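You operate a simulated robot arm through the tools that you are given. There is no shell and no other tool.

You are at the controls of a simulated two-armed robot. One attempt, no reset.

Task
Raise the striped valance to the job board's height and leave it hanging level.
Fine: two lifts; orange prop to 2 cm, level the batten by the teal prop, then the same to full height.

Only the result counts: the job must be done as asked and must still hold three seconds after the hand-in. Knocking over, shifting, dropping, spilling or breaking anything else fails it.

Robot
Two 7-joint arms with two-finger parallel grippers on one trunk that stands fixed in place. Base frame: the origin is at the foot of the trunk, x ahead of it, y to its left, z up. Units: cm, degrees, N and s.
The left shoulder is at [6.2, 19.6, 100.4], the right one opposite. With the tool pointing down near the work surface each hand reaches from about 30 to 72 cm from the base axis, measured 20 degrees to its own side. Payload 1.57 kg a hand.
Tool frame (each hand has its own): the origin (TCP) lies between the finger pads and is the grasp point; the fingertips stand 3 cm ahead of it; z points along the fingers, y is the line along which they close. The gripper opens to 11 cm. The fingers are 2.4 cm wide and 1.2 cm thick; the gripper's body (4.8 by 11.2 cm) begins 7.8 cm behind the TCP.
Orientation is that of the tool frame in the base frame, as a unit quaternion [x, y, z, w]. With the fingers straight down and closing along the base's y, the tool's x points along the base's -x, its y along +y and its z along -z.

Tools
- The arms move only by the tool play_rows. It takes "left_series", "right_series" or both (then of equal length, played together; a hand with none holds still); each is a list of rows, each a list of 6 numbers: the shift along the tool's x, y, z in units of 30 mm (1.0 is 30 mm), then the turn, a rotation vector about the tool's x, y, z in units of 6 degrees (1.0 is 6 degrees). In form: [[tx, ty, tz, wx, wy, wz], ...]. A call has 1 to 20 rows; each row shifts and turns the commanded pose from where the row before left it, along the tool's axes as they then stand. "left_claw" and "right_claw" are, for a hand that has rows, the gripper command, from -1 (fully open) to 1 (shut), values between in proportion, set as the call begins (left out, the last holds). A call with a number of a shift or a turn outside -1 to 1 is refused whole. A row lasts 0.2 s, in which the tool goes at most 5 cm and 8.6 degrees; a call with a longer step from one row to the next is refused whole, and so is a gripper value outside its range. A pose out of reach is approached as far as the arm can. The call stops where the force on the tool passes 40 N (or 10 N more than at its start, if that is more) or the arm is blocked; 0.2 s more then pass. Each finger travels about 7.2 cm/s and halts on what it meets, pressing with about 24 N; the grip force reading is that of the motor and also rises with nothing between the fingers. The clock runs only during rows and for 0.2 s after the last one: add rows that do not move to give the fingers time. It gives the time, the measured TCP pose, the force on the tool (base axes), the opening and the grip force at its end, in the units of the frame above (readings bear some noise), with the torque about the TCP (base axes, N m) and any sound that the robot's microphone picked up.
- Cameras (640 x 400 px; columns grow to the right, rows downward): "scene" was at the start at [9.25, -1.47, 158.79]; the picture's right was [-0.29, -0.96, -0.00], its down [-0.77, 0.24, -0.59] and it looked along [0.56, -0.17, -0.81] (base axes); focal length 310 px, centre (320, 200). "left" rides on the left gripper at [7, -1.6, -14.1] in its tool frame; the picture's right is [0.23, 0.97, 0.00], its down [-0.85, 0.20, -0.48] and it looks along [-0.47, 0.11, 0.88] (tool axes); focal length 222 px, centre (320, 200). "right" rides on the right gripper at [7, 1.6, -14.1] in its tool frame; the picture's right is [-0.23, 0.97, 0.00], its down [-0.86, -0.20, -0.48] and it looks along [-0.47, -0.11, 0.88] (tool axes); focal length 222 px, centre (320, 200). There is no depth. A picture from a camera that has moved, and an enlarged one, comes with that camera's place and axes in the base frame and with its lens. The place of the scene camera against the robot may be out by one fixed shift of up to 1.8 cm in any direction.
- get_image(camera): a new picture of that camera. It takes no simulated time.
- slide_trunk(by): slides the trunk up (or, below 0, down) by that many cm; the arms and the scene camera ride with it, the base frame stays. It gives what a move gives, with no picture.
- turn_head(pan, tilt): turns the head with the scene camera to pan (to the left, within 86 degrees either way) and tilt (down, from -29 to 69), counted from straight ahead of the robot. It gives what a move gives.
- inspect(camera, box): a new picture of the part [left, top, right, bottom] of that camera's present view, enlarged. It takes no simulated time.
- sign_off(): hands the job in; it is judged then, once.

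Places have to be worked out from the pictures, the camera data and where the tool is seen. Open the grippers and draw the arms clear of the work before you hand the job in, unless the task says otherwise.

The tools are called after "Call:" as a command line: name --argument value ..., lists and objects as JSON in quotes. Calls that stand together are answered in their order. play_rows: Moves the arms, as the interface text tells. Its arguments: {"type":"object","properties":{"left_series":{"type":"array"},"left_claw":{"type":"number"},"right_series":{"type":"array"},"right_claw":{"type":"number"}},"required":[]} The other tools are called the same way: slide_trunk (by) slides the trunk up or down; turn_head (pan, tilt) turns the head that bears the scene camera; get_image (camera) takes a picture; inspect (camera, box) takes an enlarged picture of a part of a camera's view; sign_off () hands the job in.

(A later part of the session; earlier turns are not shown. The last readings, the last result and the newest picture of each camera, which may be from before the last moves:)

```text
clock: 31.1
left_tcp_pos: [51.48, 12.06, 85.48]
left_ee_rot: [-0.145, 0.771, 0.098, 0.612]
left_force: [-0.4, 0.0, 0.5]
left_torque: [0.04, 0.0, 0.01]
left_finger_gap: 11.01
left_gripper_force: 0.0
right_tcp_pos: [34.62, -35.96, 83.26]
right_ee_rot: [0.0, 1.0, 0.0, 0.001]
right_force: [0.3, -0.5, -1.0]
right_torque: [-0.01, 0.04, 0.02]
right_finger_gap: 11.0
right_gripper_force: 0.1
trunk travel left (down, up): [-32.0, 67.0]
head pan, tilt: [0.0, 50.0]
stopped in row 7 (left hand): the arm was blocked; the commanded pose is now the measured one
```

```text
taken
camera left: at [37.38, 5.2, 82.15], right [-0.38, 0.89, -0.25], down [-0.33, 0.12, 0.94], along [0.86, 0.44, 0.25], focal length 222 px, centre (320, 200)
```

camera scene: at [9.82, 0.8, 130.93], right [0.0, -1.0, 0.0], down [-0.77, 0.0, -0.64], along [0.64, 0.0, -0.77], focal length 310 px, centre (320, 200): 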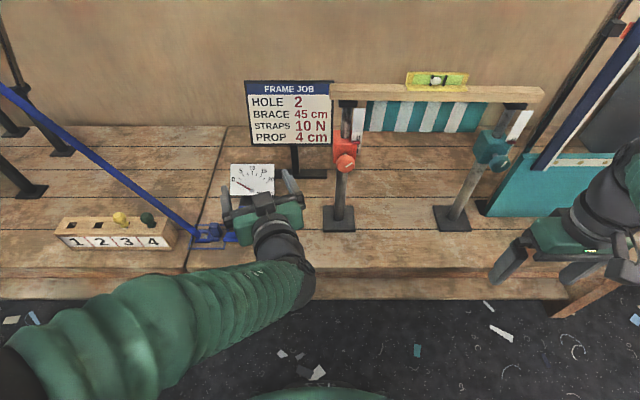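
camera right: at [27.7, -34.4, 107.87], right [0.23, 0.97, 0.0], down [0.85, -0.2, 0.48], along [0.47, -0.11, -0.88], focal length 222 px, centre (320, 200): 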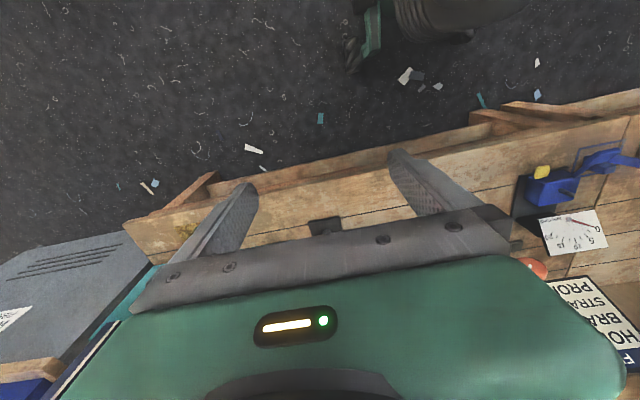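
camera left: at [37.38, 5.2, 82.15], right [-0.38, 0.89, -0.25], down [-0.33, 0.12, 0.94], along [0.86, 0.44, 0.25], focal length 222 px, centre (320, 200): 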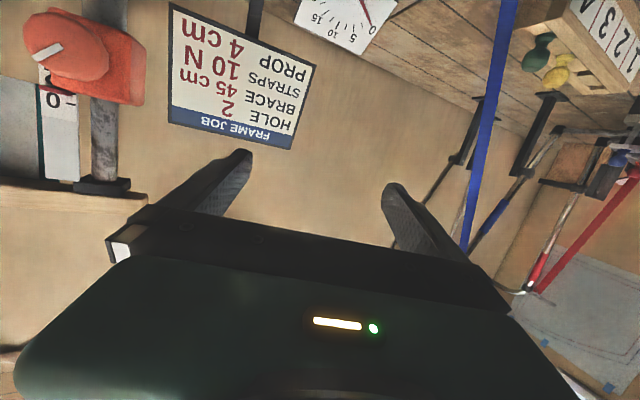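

The hand is now nearly forward at (51.5, 12, 85.5), pointing about 20° left and 13° down, and its camera sees the orange knob and scale. I'll trim the orientation to point straight along +x in slow steps.

Call:
play_rows --left_series '[[0, 0, 0, 0, 0, 0], [0, 0, 0, 0.41, -0.27, 0.08], [0, 0, 0, 0.41, -0.27, 0.08], [0, 0, 0, 0.41, -0.27, 0.08], [0, 0, 0, 0.41, -0.27, 0.08], [0, 0, 0, 0.41, -0.27, 0.08], [0, 0, 0, 0.41, -0.27, 0.08], [0, 0, 0, 0.41, -0.27, 0.08], [0, 0, 0, 0.41, -0.27, 0.08]]'

Call:
get_image --camera "scene"

```text
clock: 33.1
left_tcp_pos: [53.12, 10.77, 85.97]
left_ee_rot: [0.003, 0.709, -0.001, 0.705]
left_force: [0.1, 0.0, -0.1]
left_torque: [0.03, 0.02, -0.03]
left_finger_gap: 11.01
left_gripper_force: 0.1
left hand out of reach, approached as far as the arm can: row 7, 8, 9
right_tcp_pos: [34.69, -35.98, 83.8]
right_ee_rot: [0.001, 1.0, 0.0, 0.001]
right_force: [-0.3, 0.1, -0.3]
right_torque: [-0.01, 0.02, -0.01]
right_finger_gap: 11.01
right_gripper_force: 0.1
trunk travel left (down, up): [-32.0, 67.0]
head pan, tilt: [0.0, 50.0]
```

```text
taken
camera scene: at [9.84, 0.81, 131.3], right [0.0, -1.0, 0.0], down [-0.77, 0.0, -0.64], along [0.64, 0.0, -0.77], focal length 310 px, centre (320, 200)
```

scene: 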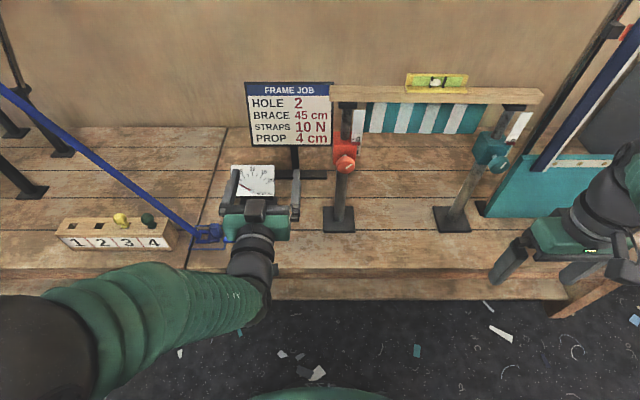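

Orientation is now straight forward at (53, 10.8, 86). I'll slide right in small steps and lower towards knob height.

Call:
play_rows --left_series '[[0, -0.5, 0, 0, 0, 0], [0, -0.7, 0, 0, 0, 0], [0, -0.7, 0, 0, 0, 0], [0.3, -0.7, 0, 0, 0, 0], [0.3, -0.7, 0, 0, 0, 0], [0.3, -0.7, 0, 0, 0, 0], [0.3, -0.7, 0, 0, 0, 0]]'

Call:
get_image --camera "scene"

Call:
get_image --camera "left"

```text
clock: 34.7
left_tcp_pos: [52.93, -3.49, 82.37]
left_ee_rot: [0.006, 0.71, -0.001, 0.704]
left_force: [0.1, 0.4, 0.7]
left_torque: [-0.01, -0.02, 0.01]
left_finger_gap: 10.98
left_gripper_force: 0.1
right_tcp_pos: [34.59, -36.01, 83.59]
right_ee_rot: [0.001, 1.0, 0.002, 0.001]
right_force: [-0.2, -0.5, -0.1]
right_torque: [0.0, 0.0, 0.0]
right_finger_gap: 11.01
right_gripper_force: 0.2
trunk travel left (down, up): [-32.0, 67.0]
head pan, tilt: [0.0, 50.0]
```

```text
taken
camera scene: at [9.87, 0.66, 131.3], right [0.0, -1.0, 0.0], down [-0.77, 0.0, -0.64], along [0.64, 0.0, -0.77], focal length 310 px, centre (320, 200)
```

scene: 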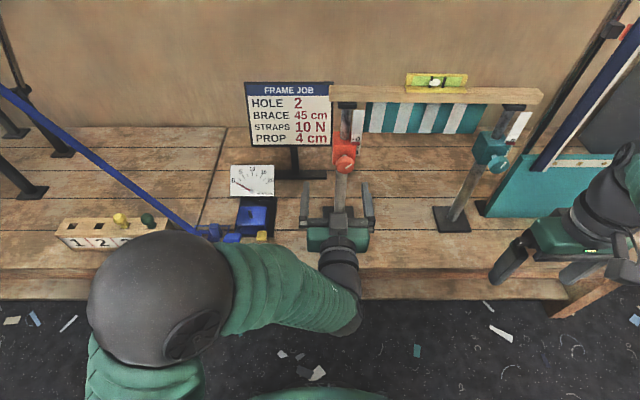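

```text
taken
camera left: at [38.55, -4.86, 75.58], right [0.0, 0.98, -0.22], down [-0.47, 0.2, 0.86], along [0.88, 0.1, 0.46], focal length 222 px, centre (320, 200)
```

left: 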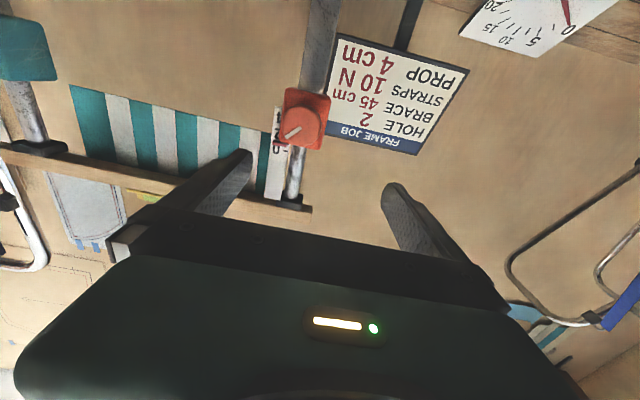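

The hand now faces the orange prop. I'll zoom the left hand camera on the knob and scale to locate the knob relative to the tool axis.

Call:
inspect --camera "left" --box '[250, 60, 350, 220]'

Call:
inspect --camera "scene" --box '[290, 90, 400, 260]'

```text
2.50 times, centred on (300, 140) of left
camera zoom: at [38.55, -4.86, 75.58], right [0.0, 0.98, -0.22], down [-0.47, 0.2, 0.86], along [0.88, 0.1, 0.46], focal length 555 px, centre (370, 350)
```

zoom: 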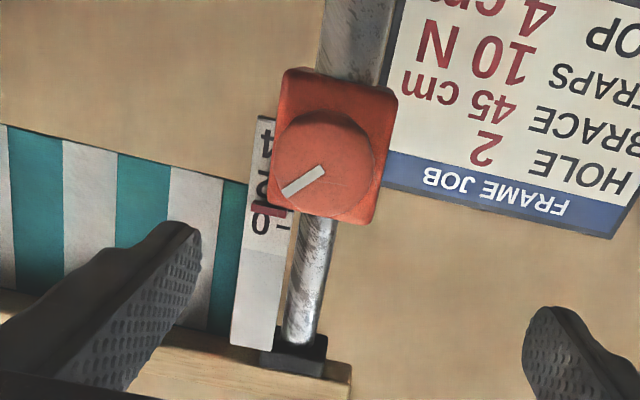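

```text
2.35 times, centred on (345, 175) of scene
camera zoom: at [9.87, 0.66, 131.3], right [0.0, -1.0, 0.0], down [-0.77, 0.0, -0.64], along [0.64, 0.0, -0.77], focal length 730 px, centre (261, 259)
```

zoom: 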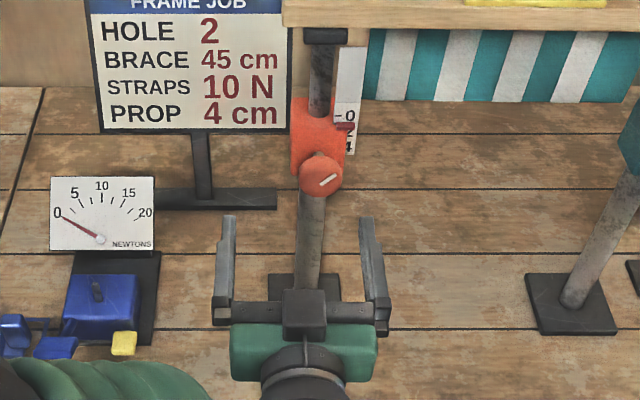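

Combining two left-camera views puts the orange knob's front at about (63.4, -6.0, 80.3), with a diameter of about 4.4 cm. I'll centre the tool axis on it at standoff, narrow the fingers to about 7 cm, and check the picture.

Call:
play_rows --left_series '[[0.3, -0.4, 0, -0.09, -0.08, -0.07], [0.39, -0.43, 0, 0, 0, 0], [0, 0, 0.5, 0, 0, 0], [0, 0, 0, 0, 0, 0]]' --left_claw -0.3

Call:
get_image --camera "left"

Call:
inspect --camera "left" --box '[240, 60, 400, 220]'

```text
clock: 35.7
left_tcp_pos: [54.45, -5.85, 80.2]
left_ee_rot: [-0.001, 0.707, 0.0, 0.708]
left_force: [-0.6, 0.6, 0.2]
left_torque: [0.03, 0.0, 0.01]
left_finger_gap: 7.16
left_gripper_force: 0.0
right_tcp_pos: [34.58, -35.95, 83.49]
right_ee_rot: [0.001, 1.0, 0.0, 0.001]
right_force: [0.2, -0.1, 0.3]
right_torque: [0.01, -0.01, -0.01]
right_finger_gap: 11.04
right_gripper_force: 0.0
trunk travel left (down, up): [-32.0, 67.0]
head pan, tilt: [0.0, 50.0]
```

```text
taken
camera left: at [40.18, -7.4, 73.17], right [0.0, 0.97, -0.23], down [-0.48, 0.2, 0.85], along [0.88, 0.11, 0.47], focal length 222 px, centre (320, 200)
```

left: 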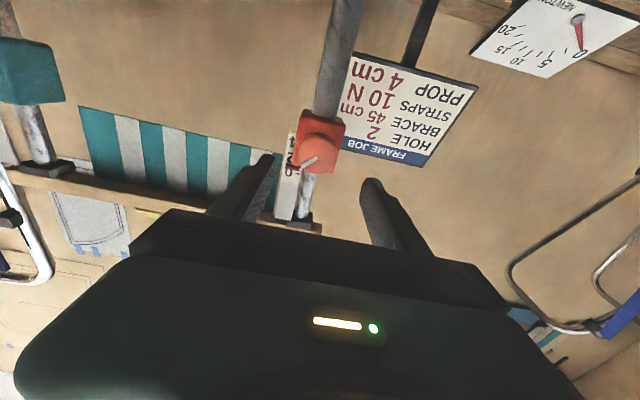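

```text
2.50 times, centred on (320, 140) of left
camera zoom: at [40.18, -7.4, 73.17], right [0.0, 0.97, -0.23], down [-0.48, 0.2, 0.85], along [0.88, 0.11, 0.47], focal length 555 px, centre (320, 350)
```

zoom: 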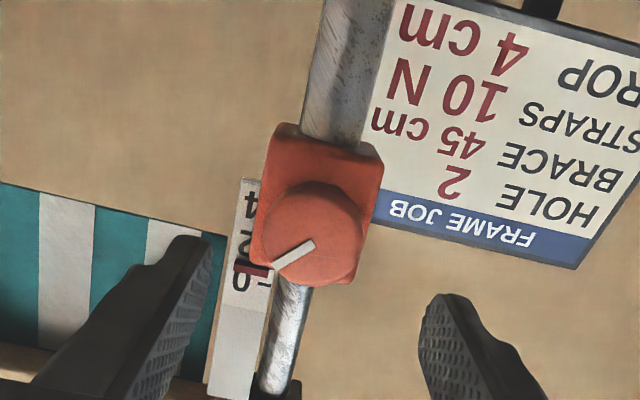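

The knob stays on the tool axis line at about (63.4, -5.95, 80.1). I'll advance so that the fingertips reach just past the knob's front face, then check.

Call:
play_rows --left_series '[[0, 0, 0.5, 0, 0, 0], [0, -0.03, 0.5, 0, 0, 0], [0, 0, 0.5, 0, 0, 0], [0, 0, 0.4, 0, 0, 0], [0, 0, 0.3, 0, 0, 0]]'

Call:
get_image --camera "left"

Call:
inspect --camera "scene" --box '[290, 90, 400, 200]'

```text
clock: 36.9
left_tcp_pos: [60.9, -5.87, 80.37]
left_ee_rot: [-0.001, 0.706, -0.001, 0.708]
left_force: [-1.6, -0.4, -1.5]
left_torque: [0.01, -0.01, -0.01]
left_finger_gap: 7.13
left_gripper_force: 0.1
right_tcp_pos: [34.6, -36.02, 83.59]
right_ee_rot: [0.001, 1.0, 0.0, 0.0]
right_force: [-0.5, 0.1, -0.3]
right_torque: [0.01, -0.02, 0.0]
right_finger_gap: 11.01
right_gripper_force: 0.0
trunk travel left (down, up): [-32.0, 67.0]
head pan, tilt: [0.0, 50.0]
```

```text
taken
camera left: at [46.73, -7.58, 73.3], right [0.0, 0.97, -0.23], down [-0.48, 0.2, 0.85], along [0.88, 0.11, 0.47], focal length 222 px, centre (320, 200)
```

left: 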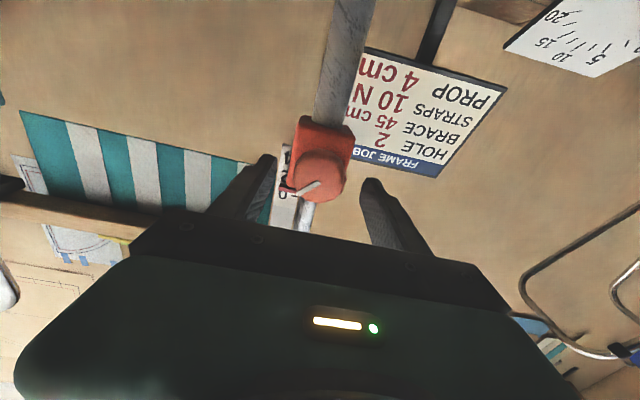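

```text
3.64 times, centred on (345, 145) of scene
camera zoom: at [9.88, 0.71, 131.29], right [0.0, -1.0, 0.0], down [-0.77, 0.0, -0.64], along [0.64, 0.0, -0.77], focal length 1129 px, centre (229, 400)
```

zoom: 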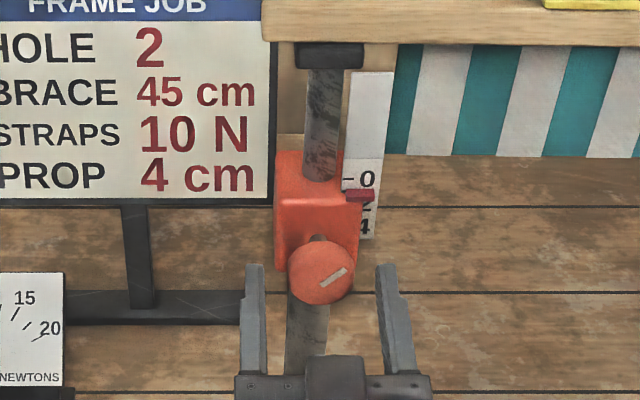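

The knob is centred between the fingers and the tips are about level with its front face. I'll advance another 1.3 cm so they straddle the knob, still with no contact expected.

Call:
play_rows --left_series '[[0, 0, 0.2, 0, 0, 0], [0, 0, 0.23, 0, 0, 0], [0, 0, 0, 0, 0, 0]]'

Call:
inspect --camera "left" --box '[220, 100, 420, 240]'

Call:
inspect --camera "scene" --box '[290, 90, 400, 200]'

```text
clock: 37.7
left_tcp_pos: [62.41, -5.96, 80.38]
left_ee_rot: [-0.002, 0.706, 0.0, 0.708]
left_force: [0.1, -0.3, -0.1]
left_torque: [-0.02, 0.0, 0.0]
left_finger_gap: 7.13
left_gripper_force: 0.1
right_tcp_pos: [34.6, -35.93, 83.66]
right_ee_rot: [0.001, 1.0, 0.0, 0.001]
right_force: [0.7, 0.3, 0.0]
right_torque: [-0.06, 0.0, -0.03]
right_finger_gap: 10.98
right_gripper_force: 0.2
trunk travel left (down, up): [-32.0, 67.0]
head pan, tilt: [0.0, 50.0]
```

```text
2.86 times, centred on (320, 170) of left
camera zoom: at [48.1, -7.55, 73.38], right [0.0, 0.97, -0.23], down [-0.48, 0.2, 0.85], along [0.88, 0.11, 0.47], focal length 635 px, centre (320, 286)
```

zoom: 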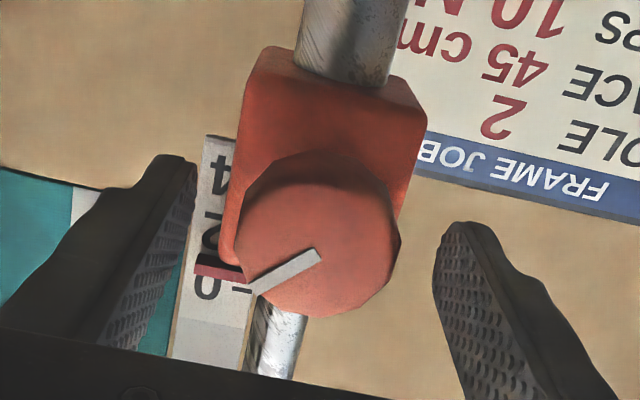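

```text
3.64 times, centred on (345, 145) of scene
camera zoom: at [9.87, 0.72, 131.3], right [0.0, -1.0, 0.0], down [-0.77, 0.0, -0.64], along [0.64, 0.0, -0.77], focal length 1129 px, centre (229, 400)
```

zoom: 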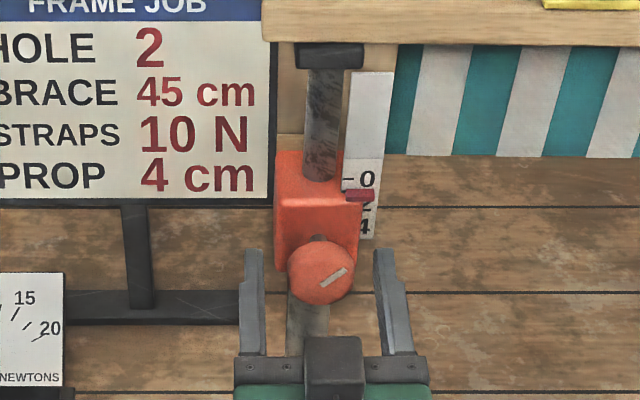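

The fingers straddle the knob with its centre on the tool axis. Now I'll close on it.

Call:
play_rows --left_series '[[0, 0, 0, 0, 0, 0], [0, 0, 0, 0, 0, 0], [0, 0, 0, 0, 0, 0], [0, 0, 0, 0, 0, 0]]' --left_claw 1

Call:
inspect --camera "left" --box '[220, 100, 420, 240]'

Call:
inspect --camera "scene" --box '[290, 90, 400, 200]'

```text
clock: 38.7
left_tcp_pos: [62.37, -6.02, 80.34]
left_ee_rot: [-0.002, 0.706, 0.0, 0.708]
left_force: [0.9, -4.3, -0.7]
left_torque: [-0.04, -0.06, -0.22]
left_finger_gap: 4.33
left_gripper_force: 45.3
right_tcp_pos: [34.76, -36.0, 83.63]
right_ee_rot: [0.001, 1.0, 0.001, 0.001]
right_force: [-0.2, 0.0, -0.6]
right_torque: [0.01, 0.0, -0.01]
right_finger_gap: 11.03
right_gripper_force: 0.1
trunk travel left (down, up): [-32.0, 67.0]
head pan, tilt: [0.0, 50.0]
```

```text
2.86 times, centred on (320, 170) of left
camera zoom: at [48.09, -7.64, 73.37], right [0.0, 0.97, -0.23], down [-0.48, 0.2, 0.85], along [0.88, 0.11, 0.47], focal length 635 px, centre (320, 286)
```

zoom: 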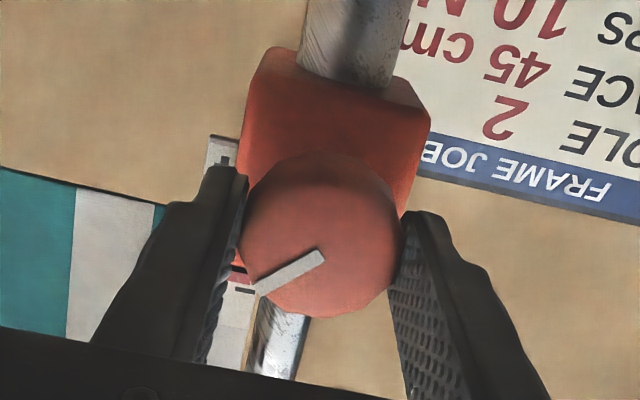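

```text
3.64 times, centred on (345, 145) of scene
camera zoom: at [9.89, 0.6, 131.29], right [0.0, -1.0, 0.0], down [-0.77, 0.0, -0.64], along [0.64, 0.0, -0.77], focal length 1129 px, centre (229, 400)
```

zoom: 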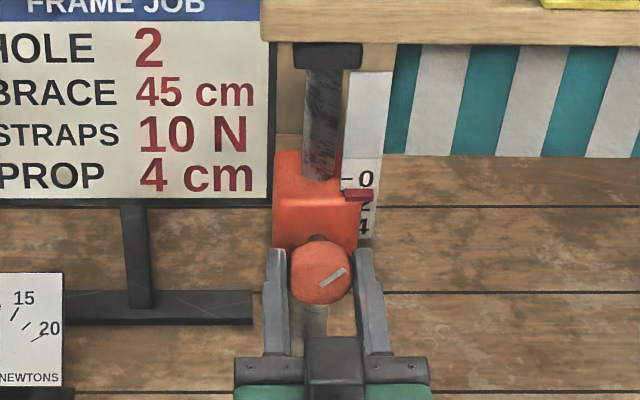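

The knob is held (gap 4.33). I'll make a test turn of 30° clockwise as seen from the robot and see what the scale does.

Call:
play_rows --left_series '[[0, -0.03, 0, 0, 0, 0], [0, 0, 0, 0, 0, 1], [0, 0, 0, 0, 0, 1], [0, 0, 0, 0, 0, 1], [0, 0, 0, 0, 0, 1], [0, 0, 0, 0, 0, 1], [0, 0, 0, 0, 0, 0]]'

Call:
inspect --camera "scene" --box '[290, 90, 400, 200]'

Call:
inspect --camera "scene" --box '[396, 60, 476, 110]'

```text
clock: 40.3
left_tcp_pos: [62.29, -6.03, 80.37]
left_ee_rot: [0.182, 0.683, 0.184, 0.684]
left_force: [8.5, -8.4, -0.2]
left_torque: [-0.05, -0.77, -0.43]
left_finger_gap: 4.31
left_gripper_force: 44.5
right_tcp_pos: [34.69, -36.05, 83.57]
right_ee_rot: [0.001, 1.0, 0.001, 0.001]
right_force: [-0.9, -0.1, 0.2]
right_torque: [0.0, 0.0, -0.02]
right_finger_gap: 10.98
right_gripper_force: 0.1
trunk travel left (down, up): [-32.0, 67.0]
head pan, tilt: [0.0, 50.0]
```

```text
3.64 times, centred on (345, 145) of scene
camera zoom: at [10.01, 0.48, 131.28], right [0.0, -1.0, 0.0], down [-0.77, 0.0, -0.64], along [0.64, 0.0, -0.77], focal length 1129 px, centre (229, 400)
```

zoom: 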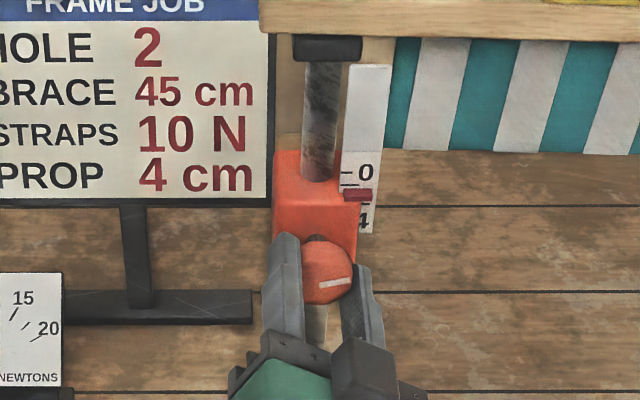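

```text
8.00 times, centred on (436, 85) of scene
camera zoom: at [10.01, 0.48, 131.28], right [0.0, -1.0, 0.0], down [-0.77, 0.0, -0.64], along [0.64, 0.0, -0.77], focal length 2483 px, centre (-608, 1120)
```

zoom: 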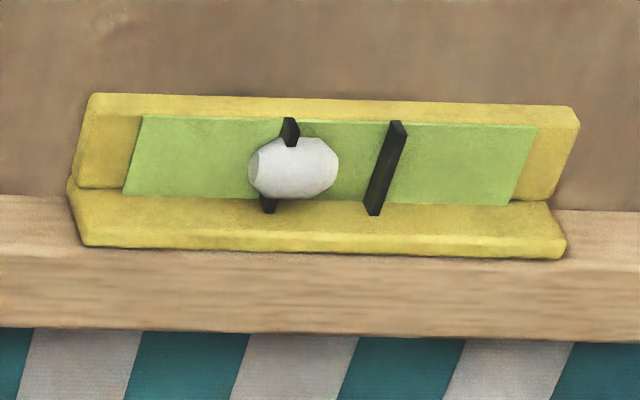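

Clockwise raises the prop: the scale went up roughly 0.5 cm for 30°, and the bubble moved left. There's about 12 N of side load, so I'll nudge the hand a little to relieve it before turning on.

Call:
play_rows --left_series '[[-0.025, -0.043, 0.033, 0, 0, 0], [0, 0, 0, 0, 0, 0]]'

Call:
inspect --camera "left" --box '[200, 60, 440, 240]'

```text
clock: 40.9
left_tcp_pos: [62.34, -6.07, 80.46]
left_ee_rot: [0.182, 0.683, 0.183, 0.683]
left_force: [-0.5, -2.9, -2.7]
left_torque: [-0.01, -0.32, -0.7]
left_finger_gap: 4.33
left_gripper_force: 45.4
right_tcp_pos: [34.66, -36.11, 83.65]
right_ee_rot: [0.0, 1.0, 0.0, 0.001]
right_force: [0.4, -0.3, -0.3]
right_torque: [0.0, 0.04, -0.03]
right_finger_gap: 11.03
right_gripper_force: 0.1
trunk travel left (down, up): [-32.0, 67.0]
head pan, tilt: [0.0, 50.0]
```

```text
2.22 times, centred on (320, 150) of left
camera zoom: at [48.07, -4.04, 73.48], right [0.0, 0.96, 0.29], down [-0.48, -0.25, 0.84], along [0.88, -0.14, 0.46], focal length 494 px, centre (320, 311)
```

zoom: 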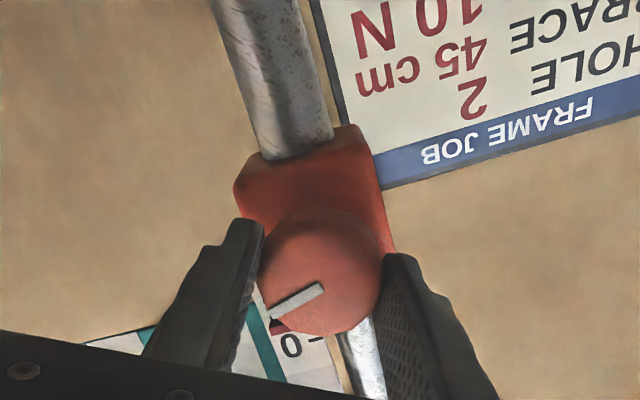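

The side load dropped to about 4 N. I'll turn another 30° clockwise and re-read.

Call:
play_rows --left_series '[[0, 0, 0, 0, 0, 1], [0, 0, 0, 0, 0, 1], [0, 0, 0, 0, 0, 1], [0, 0, 0, 0, 0, 1], [0, 0, 0, 0, 0, 1], [0, 0, 0, 0, 0, 0]]'

Call:
inspect --camera "scene" --box '[325, 90, 385, 160]'

Call:
inspect --camera "scene" --box '[396, 60, 476, 110]'

```text
clock: 42.3
left_tcp_pos: [62.3, -6.16, 80.31]
left_ee_rot: [0.356, 0.612, 0.352, 0.612]
left_force: [-15.0, -25.8, 6.0]
left_torque: [-0.05, 0.04, -1.06]
left_finger_gap: 4.32
left_gripper_force: 45.3
right_tcp_pos: [34.47, -36.06, 83.8]
right_ee_rot: [0.002, 1.0, 0.001, 0.003]
right_force: [0.3, -0.6, -1.2]
right_torque: [-0.01, 0.01, 0.0]
right_finger_gap: 11.01
right_gripper_force: 0.1
trunk travel left (down, up): [-32.0, 67.0]
head pan, tilt: [0.0, 50.0]
stopped in row 6 (left hand): the force on the tool passed its limit at 41 N (the readings are from after the stop); the commanded pose is now the measured one
```

```text
5.71 times, centred on (355, 125) of scene
camera zoom: at [9.47, -0.02, 131.33], right [0.0, -1.0, -0.01], down [-0.77, 0.01, -0.64], along [0.64, 0.0, -0.77], focal length 1774 px, centre (120, 629)
```

zoom: 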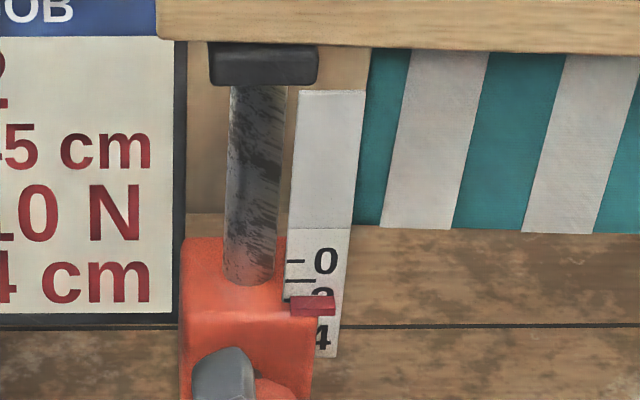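

```text
8.00 times, centred on (436, 85) of scene
camera zoom: at [9.47, -0.02, 131.33], right [0.0, -1.0, -0.01], down [-0.77, 0.01, -0.64], along [0.64, 0.0, -0.77], focal length 2483 px, centre (-608, 1120)
```

zoom: 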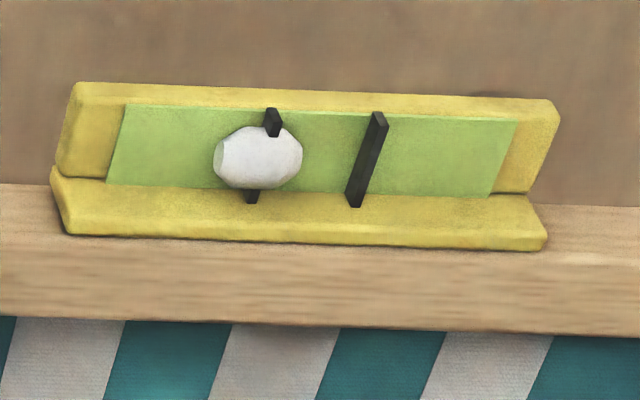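

The force limit tripped at 60°, with 25 N sideways, so I must be turning off-centre. Before doing anything else I'll look closely for any fingertip contact with the box.

Call:
get_image --camera "left"

Call:
inspect --camera "scene" --box '[300, 120, 400, 220]'

Call:
inspect --camera "left" --box '[200, 60, 440, 240]'

```text
taken
camera left: at [48.1, -0.83, 75.44], right [0.0, 0.68, 0.73], down [-0.48, -0.64, 0.6], along [0.88, -0.35, 0.33], focal length 222 px, centre (320, 200)
```

left: 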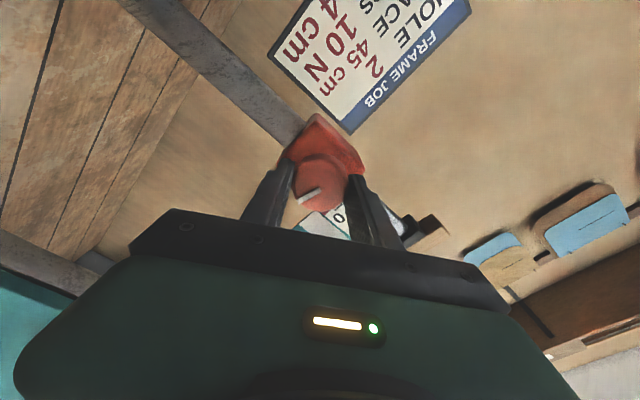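

```text
4.00 times, centred on (350, 170) of scene
camera zoom: at [9.47, -0.02, 131.33], right [0.0, -1.0, -0.01], down [-0.77, 0.01, -0.64], along [0.64, 0.0, -0.77], focal length 1242 px, centre (200, 320)
```

zoom: 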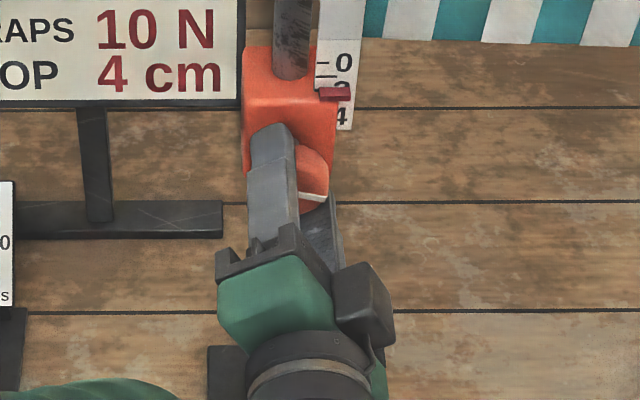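

```text
2.22 times, centred on (320, 150) of left
camera zoom: at [48.1, -0.83, 75.44], right [0.0, 0.68, 0.73], down [-0.48, -0.64, 0.6], along [0.88, -0.35, 0.33], focal length 494 px, centre (320, 311)
```

zoom: 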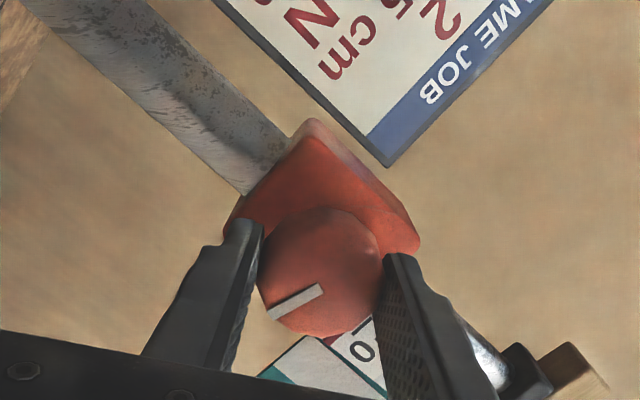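

No fingertip is against the box. I'll let it settle for a couple of rows to see whether the residual force relaxes now that the command equals the measured pose.

Call:
play_rows --left_series '[[0, 0, 0, 0, 0, 0], [0, 0, 0, 0, 0, 0]]'

Call:
get_image --camera "scene"

```text
clock: 42.9
left_tcp_pos: [62.46, -6.17, 80.21]
left_ee_rot: [0.355, 0.612, 0.353, 0.612]
left_force: [-13.8, -33.7, 6.5]
left_torque: [-0.05, 0.38, -0.32]
left_finger_gap: 4.33
left_gripper_force: 45.4
right_tcp_pos: [34.51, -36.22, 83.7]
right_ee_rot: [0.0, 1.0, 0.001, 0.002]
right_force: [-0.4, -0.1, 0.4]
right_torque: [0.01, -0.01, 0.01]
right_finger_gap: 11.0
right_gripper_force: 0.1
trunk travel left (down, up): [-32.0, 67.0]
head pan, tilt: [0.0, 50.0]
```

```text
taken
camera scene: at [9.52, -0.25, 131.31], right [0.0, -1.0, -0.01], down [-0.77, 0.01, -0.64], along [0.64, 0.01, -0.77], focal length 310 px, centre (320, 200)
```

scene: 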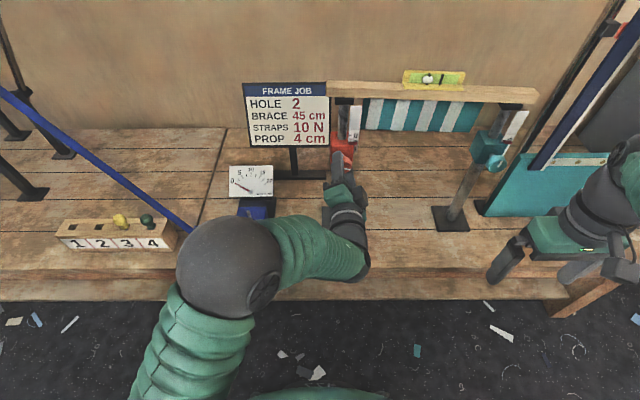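

The load keeps creeping up to 34 N: the hand pushes the knob to +y while the elbow swings, so the roll is being made with the whole arm. I'll give way in the direction of the force to relieve the prop.

Call:
play_rows --left_series '[[-0.06, -0.02, -0.03, 0, 0, 0], [-0.06, -0.02, -0.03, 0, 0, 0], [0, 0, 0, 0, 0, 0]]'

```text
clock: 43.7
left_tcp_pos: [62.48, -6.11, 80.27]
left_ee_rot: [0.354, 0.613, 0.356, 0.61]
left_force: [-10.3, -27.6, -2.3]
left_torque: [-0.05, -0.46, -1.42]
left_finger_gap: 4.31
left_gripper_force: 45.3
right_tcp_pos: [34.58, -36.04, 83.65]
right_ee_rot: [0.001, 1.0, 0.0, 0.001]
right_force: [0.1, -0.8, -0.4]
right_torque: [0.02, 0.0, -0.01]
right_finger_gap: 11.0
right_gripper_force: 0.1
trunk travel left (down, up): [-32.0, 67.0]
head pan, tilt: [0.0, 50.0]
```

Some relief, down to 28 N. I'll give way further in the same direction.

Call:
play_rows --left_series '[[-0.08, -0.05, -0.03, 0, 0, 0], [-0.08, -0.05, -0.03, 0, 0, 0], [0, 0, 0, 0, 0, 0]]'

Call:
get_image --camera "scene"

```text
clock: 44.5
left_tcp_pos: [62.44, -6.25, 80.27]
left_ee_rot: [0.35, 0.617, 0.356, 0.609]
left_force: [-16.7, -17.1, -9.4]
left_torque: [-0.05, 0.37, -1.21]
left_finger_gap: 4.32
left_gripper_force: 44.9
right_tcp_pos: [34.55, -35.99, 83.75]
right_ee_rot: [0.001, 1.0, 0.0, 0.001]
right_force: [0.0, 0.5, -0.4]
right_torque: [0.0, -0.04, 0.02]
right_finger_gap: 10.99
right_gripper_force: 0.0
trunk travel left (down, up): [-32.0, 67.0]
head pan, tilt: [0.0, 50.0]
```

```text
taken
camera scene: at [9.74, 0.22, 131.33], right [0.0, -1.0, -0.01], down [-0.77, 0.0, -0.64], along [0.64, 0.0, -0.77], focal length 310 px, centre (320, 200)
```

scene: 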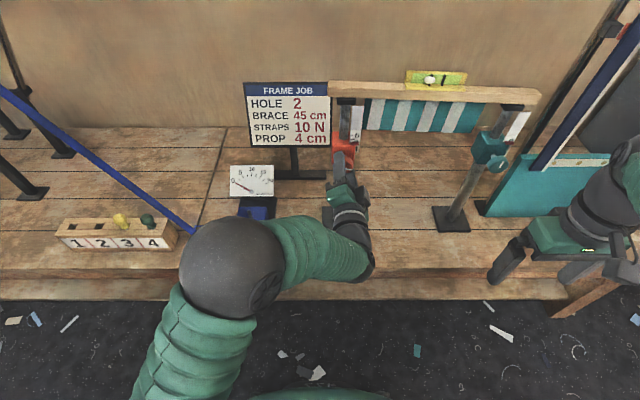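

Falling further. One more small nudge, then I'll open the fingers to about 6.5 cm to free the knob and see whether the prop holds by itself.

Call:
play_rows --left_series '[[-0.045, -0.062, -0.067, 0, 0, 0], [0, 0, 0, 0, 0, 0]]'

Call:
play_rows --left_series '[[0, 0, 0, 0, 0, 0], [0, 0, 0, 0, 0, 0], [0, 0, 0, 0, 0, 0]]' --left_claw -0.15

Call:
inspect --camera "scene" --box '[325, 90, 385, 160]'

Call:
inspect --camera "left" --box '[200, 60, 440, 240]'

```text
clock: 45.1
left_tcp_pos: [62.34, -6.08, 80.32]
left_ee_rot: [0.347, 0.617, 0.359, 0.609]
left_force: [-7.4, -16.4, -2.7]
left_torque: [-0.04, 0.65, -0.7]
left_finger_gap: 4.33
left_gripper_force: 45.1
right_tcp_pos: [34.68, -35.96, 83.72]
right_ee_rot: [0.0, 1.0, 0.0, 0.001]
right_force: [-0.1, -0.4, 0.5]
right_torque: [0.0, 0.01, 0.0]
right_finger_gap: 10.98
right_gripper_force: 0.1
trunk travel left (down, up): [-32.0, 67.0]
head pan, tilt: [0.0, 50.0]
```

```text
clock: 45.9
left_tcp_pos: [62.48, -5.82, 79.98]
left_ee_rot: [0.347, 0.618, 0.359, 0.607]
left_force: [-0.6, 0.0, -0.4]
left_torque: [-0.01, -0.03, 0.01]
left_finger_gap: 6.32
left_gripper_force: 0.1
right_tcp_pos: [34.66, -35.78, 83.78]
right_ee_rot: [0.001, 1.0, -0.001, 0.001]
right_force: [-0.2, -0.1, -0.3]
right_torque: [0.0, 0.0, 0.01]
right_finger_gap: 11.0
right_gripper_force: 0.1
trunk travel left (down, up): [-32.0, 67.0]
head pan, tilt: [0.0, 50.0]
```

```text
5.71 times, centred on (355, 125) of scene
camera zoom: at [9.88, 0.63, 131.31], right [0.0, -1.0, 0.0], down [-0.77, 0.0, -0.64], along [0.64, 0.0, -0.77], focal length 1774 px, centre (120, 629)
```

zoom: 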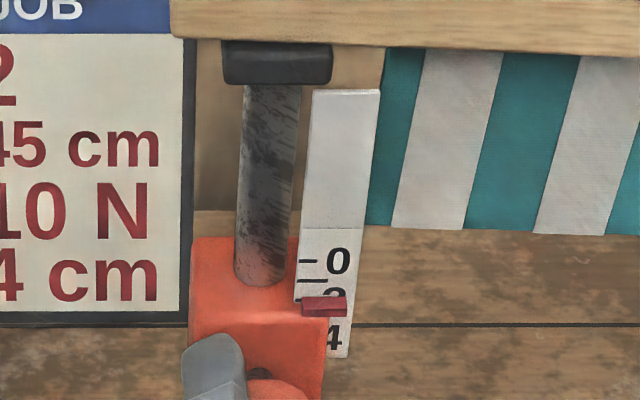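

```text
2.22 times, centred on (320, 150) of left
camera zoom: at [48.1, -0.89, 75.25], right [-0.01, 0.68, 0.73], down [-0.46, -0.65, 0.6], along [0.89, -0.33, 0.32], focal length 494 px, centre (320, 311)
```

zoom: 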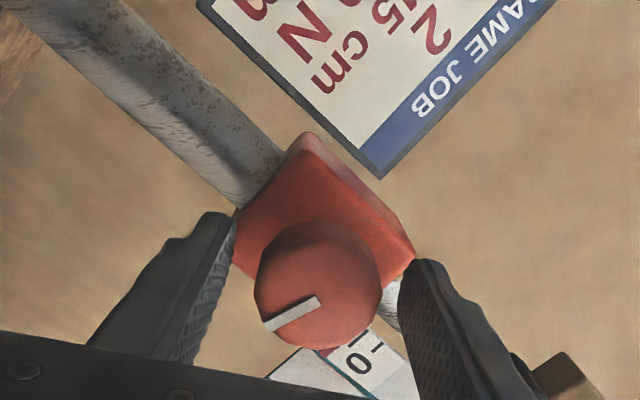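

The prop holds on its own: the scale is unchanged after release and forces are zero. I'll back the left hand off 5 cm and roll it back counter-clockwise to find a roll range where the elbow stays quiet.

Call:
play_rows --left_series '[[0, 0, -0.6, 0, 0, 0], [0, 0, -0.6, 0, 0, 0], [0, 0, -0.5, 0, 0, 0], [0, 0, 0, 0, 0, -0.8], [0, 0, 0, 0, 0, -0.8], [0, 0, 0, 0, 0, -0.8], [0, 0, 0, 0, 0, -0.8], [0, 0, 0, 0, 0, -0.8], [0, 0, 0, 0, 0, -0.8], [0, 0, 0, 0, 0, -0.8], [0, 0, 0, 0, 0, -0.8], [0, 0, 0, 0, 0, -0.8], [0, 0, 0, 0, 0, -0.8], [0, 0, 0, 0, 0, -0.8], [0, 0, 0, 0, 0, -0.8], [0, 0, 0, 0, 0, 0]]'

Call:
get_image --camera "scene"

Call:
inspect --camera "left" --box '[200, 60, 440, 240]'

```text
clock: 49.3
left_tcp_pos: [56.86, -6.8, 80.1]
left_ee_rot: [0.013, 0.709, 0.015, 0.705]
left_force: [-0.7, 0.1, -0.7]
left_torque: [0.03, 0.01, 0.0]
left_finger_gap: 6.31
left_gripper_force: 0.1
right_tcp_pos: [34.55, -35.8, 83.77]
right_ee_rot: [0.001, 1.0, -0.001, 0.0]
right_force: [-0.1, -0.3, -0.9]
right_torque: [0.0, -0.01, -0.02]
right_finger_gap: 10.96
right_gripper_force: 0.0
trunk travel left (down, up): [-32.0, 67.0]
head pan, tilt: [0.0, 50.0]
```

```text
taken
camera scene: at [9.85, 0.71, 131.3], right [0.0, -1.0, 0.0], down [-0.77, 0.0, -0.64], along [0.64, 0.0, -0.77], focal length 310 px, centre (320, 200)
```

scene: 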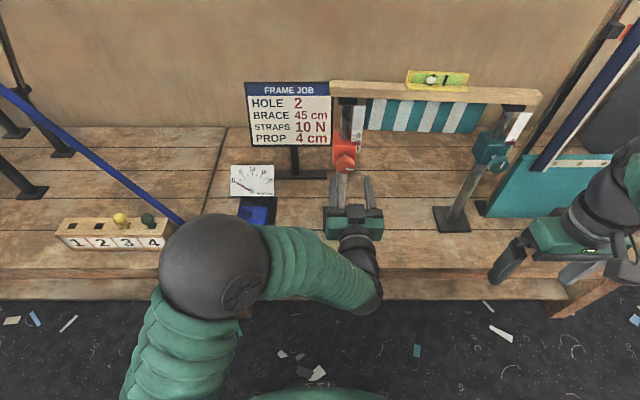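

```text
2.22 times, centred on (320, 150) of left
camera zoom: at [42.6, -8.24, 73.18], right [-0.01, 0.98, -0.19], down [-0.48, 0.16, 0.86], along [0.88, 0.1, 0.47], focal length 494 px, centre (320, 311)
```

zoom: 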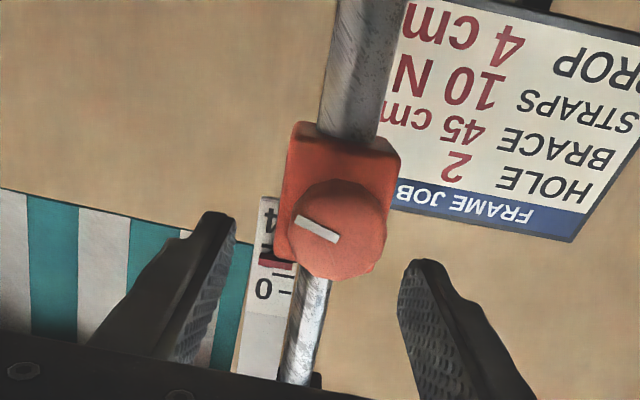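

Roll is back at 0 and the mark shows the knob turned about 58°. I'll test a further 60° counter-clockwise at this standoff to see if the wrist can wind back that far.

Call:
play_rows --left_series '[[0, 0, 0, 0, 0, -0.8], [0, 0, 0, 0, 0, -0.8], [0, 0, 0, 0, 0, -0.8], [0, 0, 0, 0, 0, -0.8], [0, 0, 0, 0, 0, -0.8], [0, 0, 0, 0, 0, -0.8], [0, 0, 0, 0, 0, -0.8], [0, 0, 0, 0, 0, -0.8], [0, 0, 0, 0, 0, -0.8], [0, 0, 0, 0, 0, -0.8], [0, 0, 0, 0, 0, 0]]'

Call:
get_image --camera "scene"

Call:
get_image --camera "left"

```text
clock: 51.7
left_tcp_pos: [56.92, -6.86, 80.26]
left_ee_rot: [-0.277, 0.652, -0.272, 0.651]
left_force: [0.4, -0.1, 0.0]
left_torque: [-0.02, 0.05, 0.0]
left_finger_gap: 6.34
left_gripper_force: 0.1
right_tcp_pos: [34.6, -35.75, 83.61]
right_ee_rot: [0.001, 1.0, -0.002, 0.001]
right_force: [-0.4, -0.2, -0.7]
right_torque: [0.01, 0.01, -0.02]
right_finger_gap: 10.99
right_gripper_force: 0.0
trunk travel left (down, up): [-32.0, 67.0]
head pan, tilt: [0.0, 50.0]
```

```text
taken
camera scene: at [9.86, 0.74, 131.3], right [0.0, -1.0, 0.0], down [-0.77, 0.0, -0.64], along [0.64, 0.0, -0.77], focal length 310 px, centre (320, 200)
```

scene: 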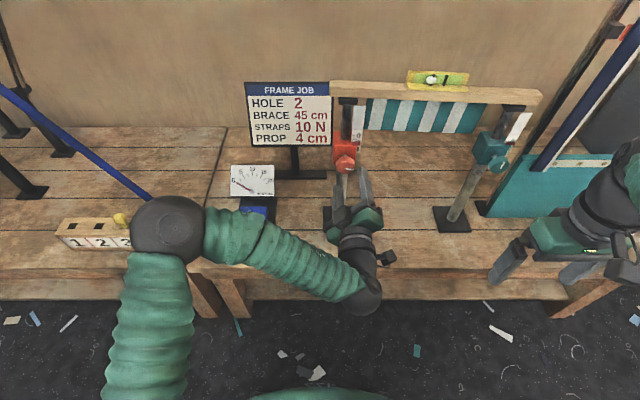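

```text
taken
camera left: at [42.61, -12.98, 76.59], right [-0.01, 0.52, -0.86], down [-0.48, 0.75, 0.46], along [0.88, 0.41, 0.24], focal length 222 px, centre (320, 200)
```

left: 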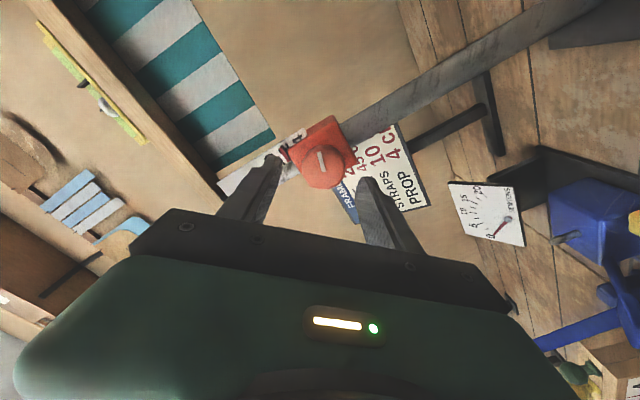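

No limit flagged at -46° roll and the elbow stays out to the left, so turning from here upwards should avoid the obstruction. I'll zoom to confirm the knob centre and take a scale reading from this angle.

Call:
inspect --camera "left" --box '[240, 100, 400, 200]'

Call:
inspect --camera "scene" --box '[325, 90, 385, 160]'

```text
4.00 times, centred on (320, 150) of left
camera zoom: at [42.61, -12.98, 76.59], right [-0.01, 0.52, -0.86], down [-0.48, 0.75, 0.46], along [0.88, 0.41, 0.24], focal length 888 px, centre (320, 400)
```

zoom: 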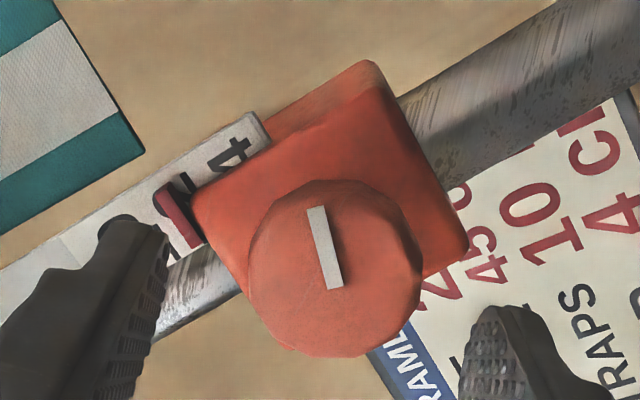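

```text
5.71 times, centred on (355, 125) of scene
camera zoom: at [9.86, 0.74, 131.3], right [0.0, -1.0, 0.0], down [-0.77, 0.0, -0.64], along [0.64, 0.0, -0.77], focal length 1774 px, centre (120, 629)
```

zoom: 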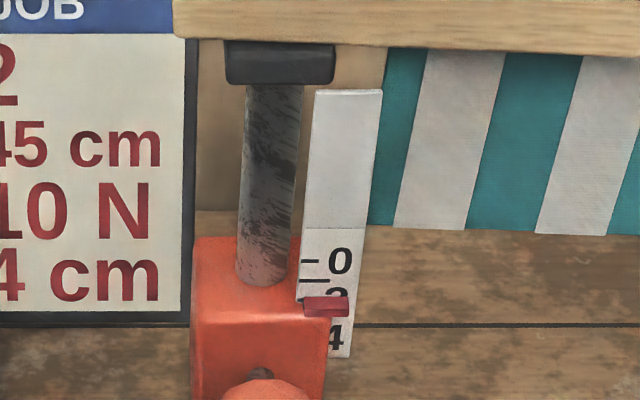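

The knob centre is confirmed at y≈-6.0, z≈80.25. Rolling on to -90° would put the hand camera level with the pointer and on the scale's side, so I'll do that for a parallax-free reading.

Call:
play_rows --left_series '[[0, 0, 0, 0, 0, -0.8], [0, 0, 0, 0, 0, -0.8], [0, 0, 0, 0, 0, -0.8], [0, 0, 0, 0, 0, -0.8], [0, 0, 0, 0, 0, -0.8], [0, 0, 0, 0, 0, -0.8], [0, 0, 0, 0, 0, -0.8], [0, 0, 0, 0, 0, -0.8], [0, 0, 0, 0, 0, -0.8], [0, 0, 0, 0, 0, 0]]'

Call:
get_image --camera "left"

Call:
get_image --camera "scene"

```text
clock: 53.9
left_tcp_pos: [56.11, -7.06, 93.46]
left_ee_rot: [-0.499, 0.51, -0.488, 0.502]
left_force: [-0.2, -0.2, 0.2]
left_torque: [0.01, 0.0, 0.02]
left_finger_gap: 6.34
left_gripper_force: 0.1
left hand out of reach, approached as far as the arm can: row 4, 5, 6, 7, 8, 9
right_tcp_pos: [34.67, -35.79, 83.89]
right_ee_rot: [0.002, 1.0, -0.001, 0.001]
right_force: [0.2, -0.4, 0.0]
right_torque: [0.0, 0.02, 0.0]
right_finger_gap: 10.97
right_gripper_force: 0.0
trunk travel left (down, up): [-32.0, 67.0]
head pan, tilt: [0.0, 50.0]
```

```text
taken
camera left: at [41.9, -14.03, 95.24], right [-0.02, -0.2, -0.98], down [-0.48, 0.86, -0.17], along [0.87, 0.47, -0.11], focal length 222 px, centre (320, 200)
```

left: 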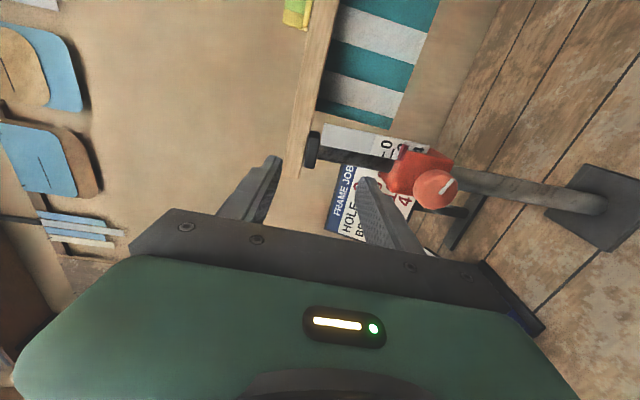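

```text
taken
camera scene: at [9.89, 0.76, 131.29], right [0.0, -1.0, 0.0], down [-0.77, 0.0, -0.64], along [0.64, 0.0, -0.77], focal length 310 px, centre (320, 200)
```

scene: 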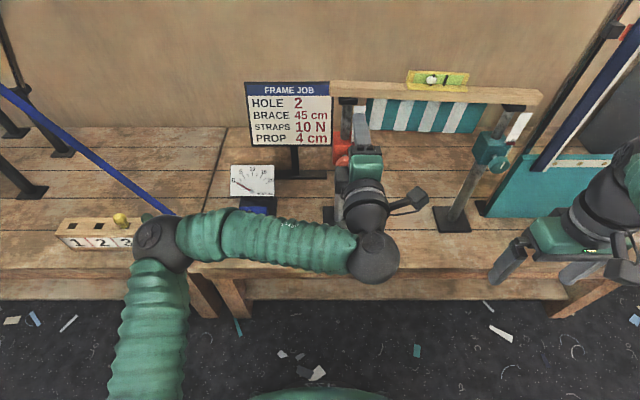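

The roll limit lies around -65° (the hand rose to z≈93 there, without touching anything). I'll zoom on the scale from here and then roll back and descend.

Call:
inspect --camera "left" --box '[300, 110, 480, 220]'

Call:
play_rows --left_series '[[0, 0, 0, 0, 0, 0.8], [0, 0, 0, 0, 0, 0.8], [0, 0, 0, 0, 0, 0.8], [0, 0, 0, 0, 0, 0.8], [0, 0, 0, 0, 0, 0.8], [0, 0, 0, 0, 0, 0.8], [0, 0, 0, 0, 0, 0.8], [0, 0, 0, 0, 0, 0.8], [0, 0, 0, 0, 0, 0]]'

Call:
get_image --camera "scene"

```text
3.56 times, centred on (390, 165) of left
camera zoom: at [41.9, -14.03, 95.24], right [-0.02, -0.2, -0.98], down [-0.48, 0.86, -0.17], along [0.87, 0.47, -0.11], focal length 790 px, centre (71, 324)
```

zoom: 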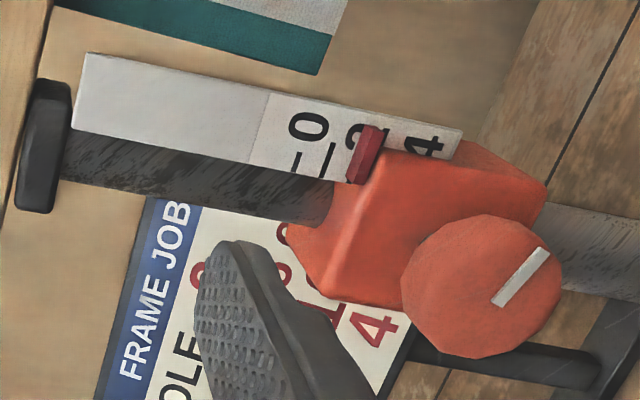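

```text
clock: 55.9
left_tcp_pos: [56.25, -7.06, 93.52]
left_ee_rot: [-0.305, 0.64, -0.299, 0.639]
left_force: [0.7, -0.3, -0.1]
left_torque: [-0.02, 0.0, 0.01]
left_finger_gap: 6.36
left_gripper_force: 0.1
right_tcp_pos: [34.68, -35.88, 83.74]
right_ee_rot: [0.001, 1.0, -0.001, 0.001]
right_force: [-0.9, 0.2, 0.5]
right_torque: [0.01, -0.03, 0.0]
right_finger_gap: 11.01
right_gripper_force: 0.1
trunk travel left (down, up): [-32.0, 67.0]
head pan, tilt: [0.0, 50.0]
```

```text
taken
camera scene: at [9.88, 0.76, 131.29], right [0.0, -1.0, 0.0], down [-0.77, 0.0, -0.64], along [0.64, 0.0, -0.77], focal length 310 px, centre (320, 200)
```

scene: 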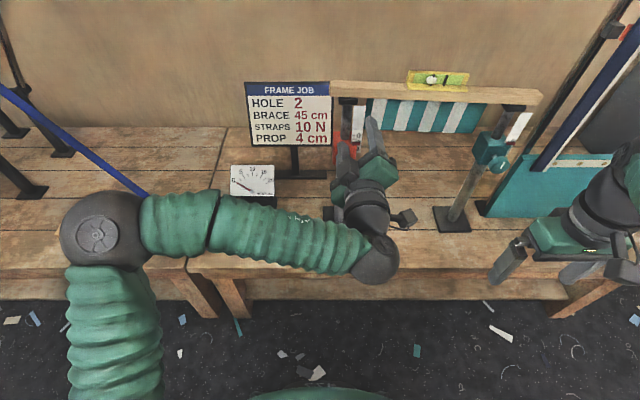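

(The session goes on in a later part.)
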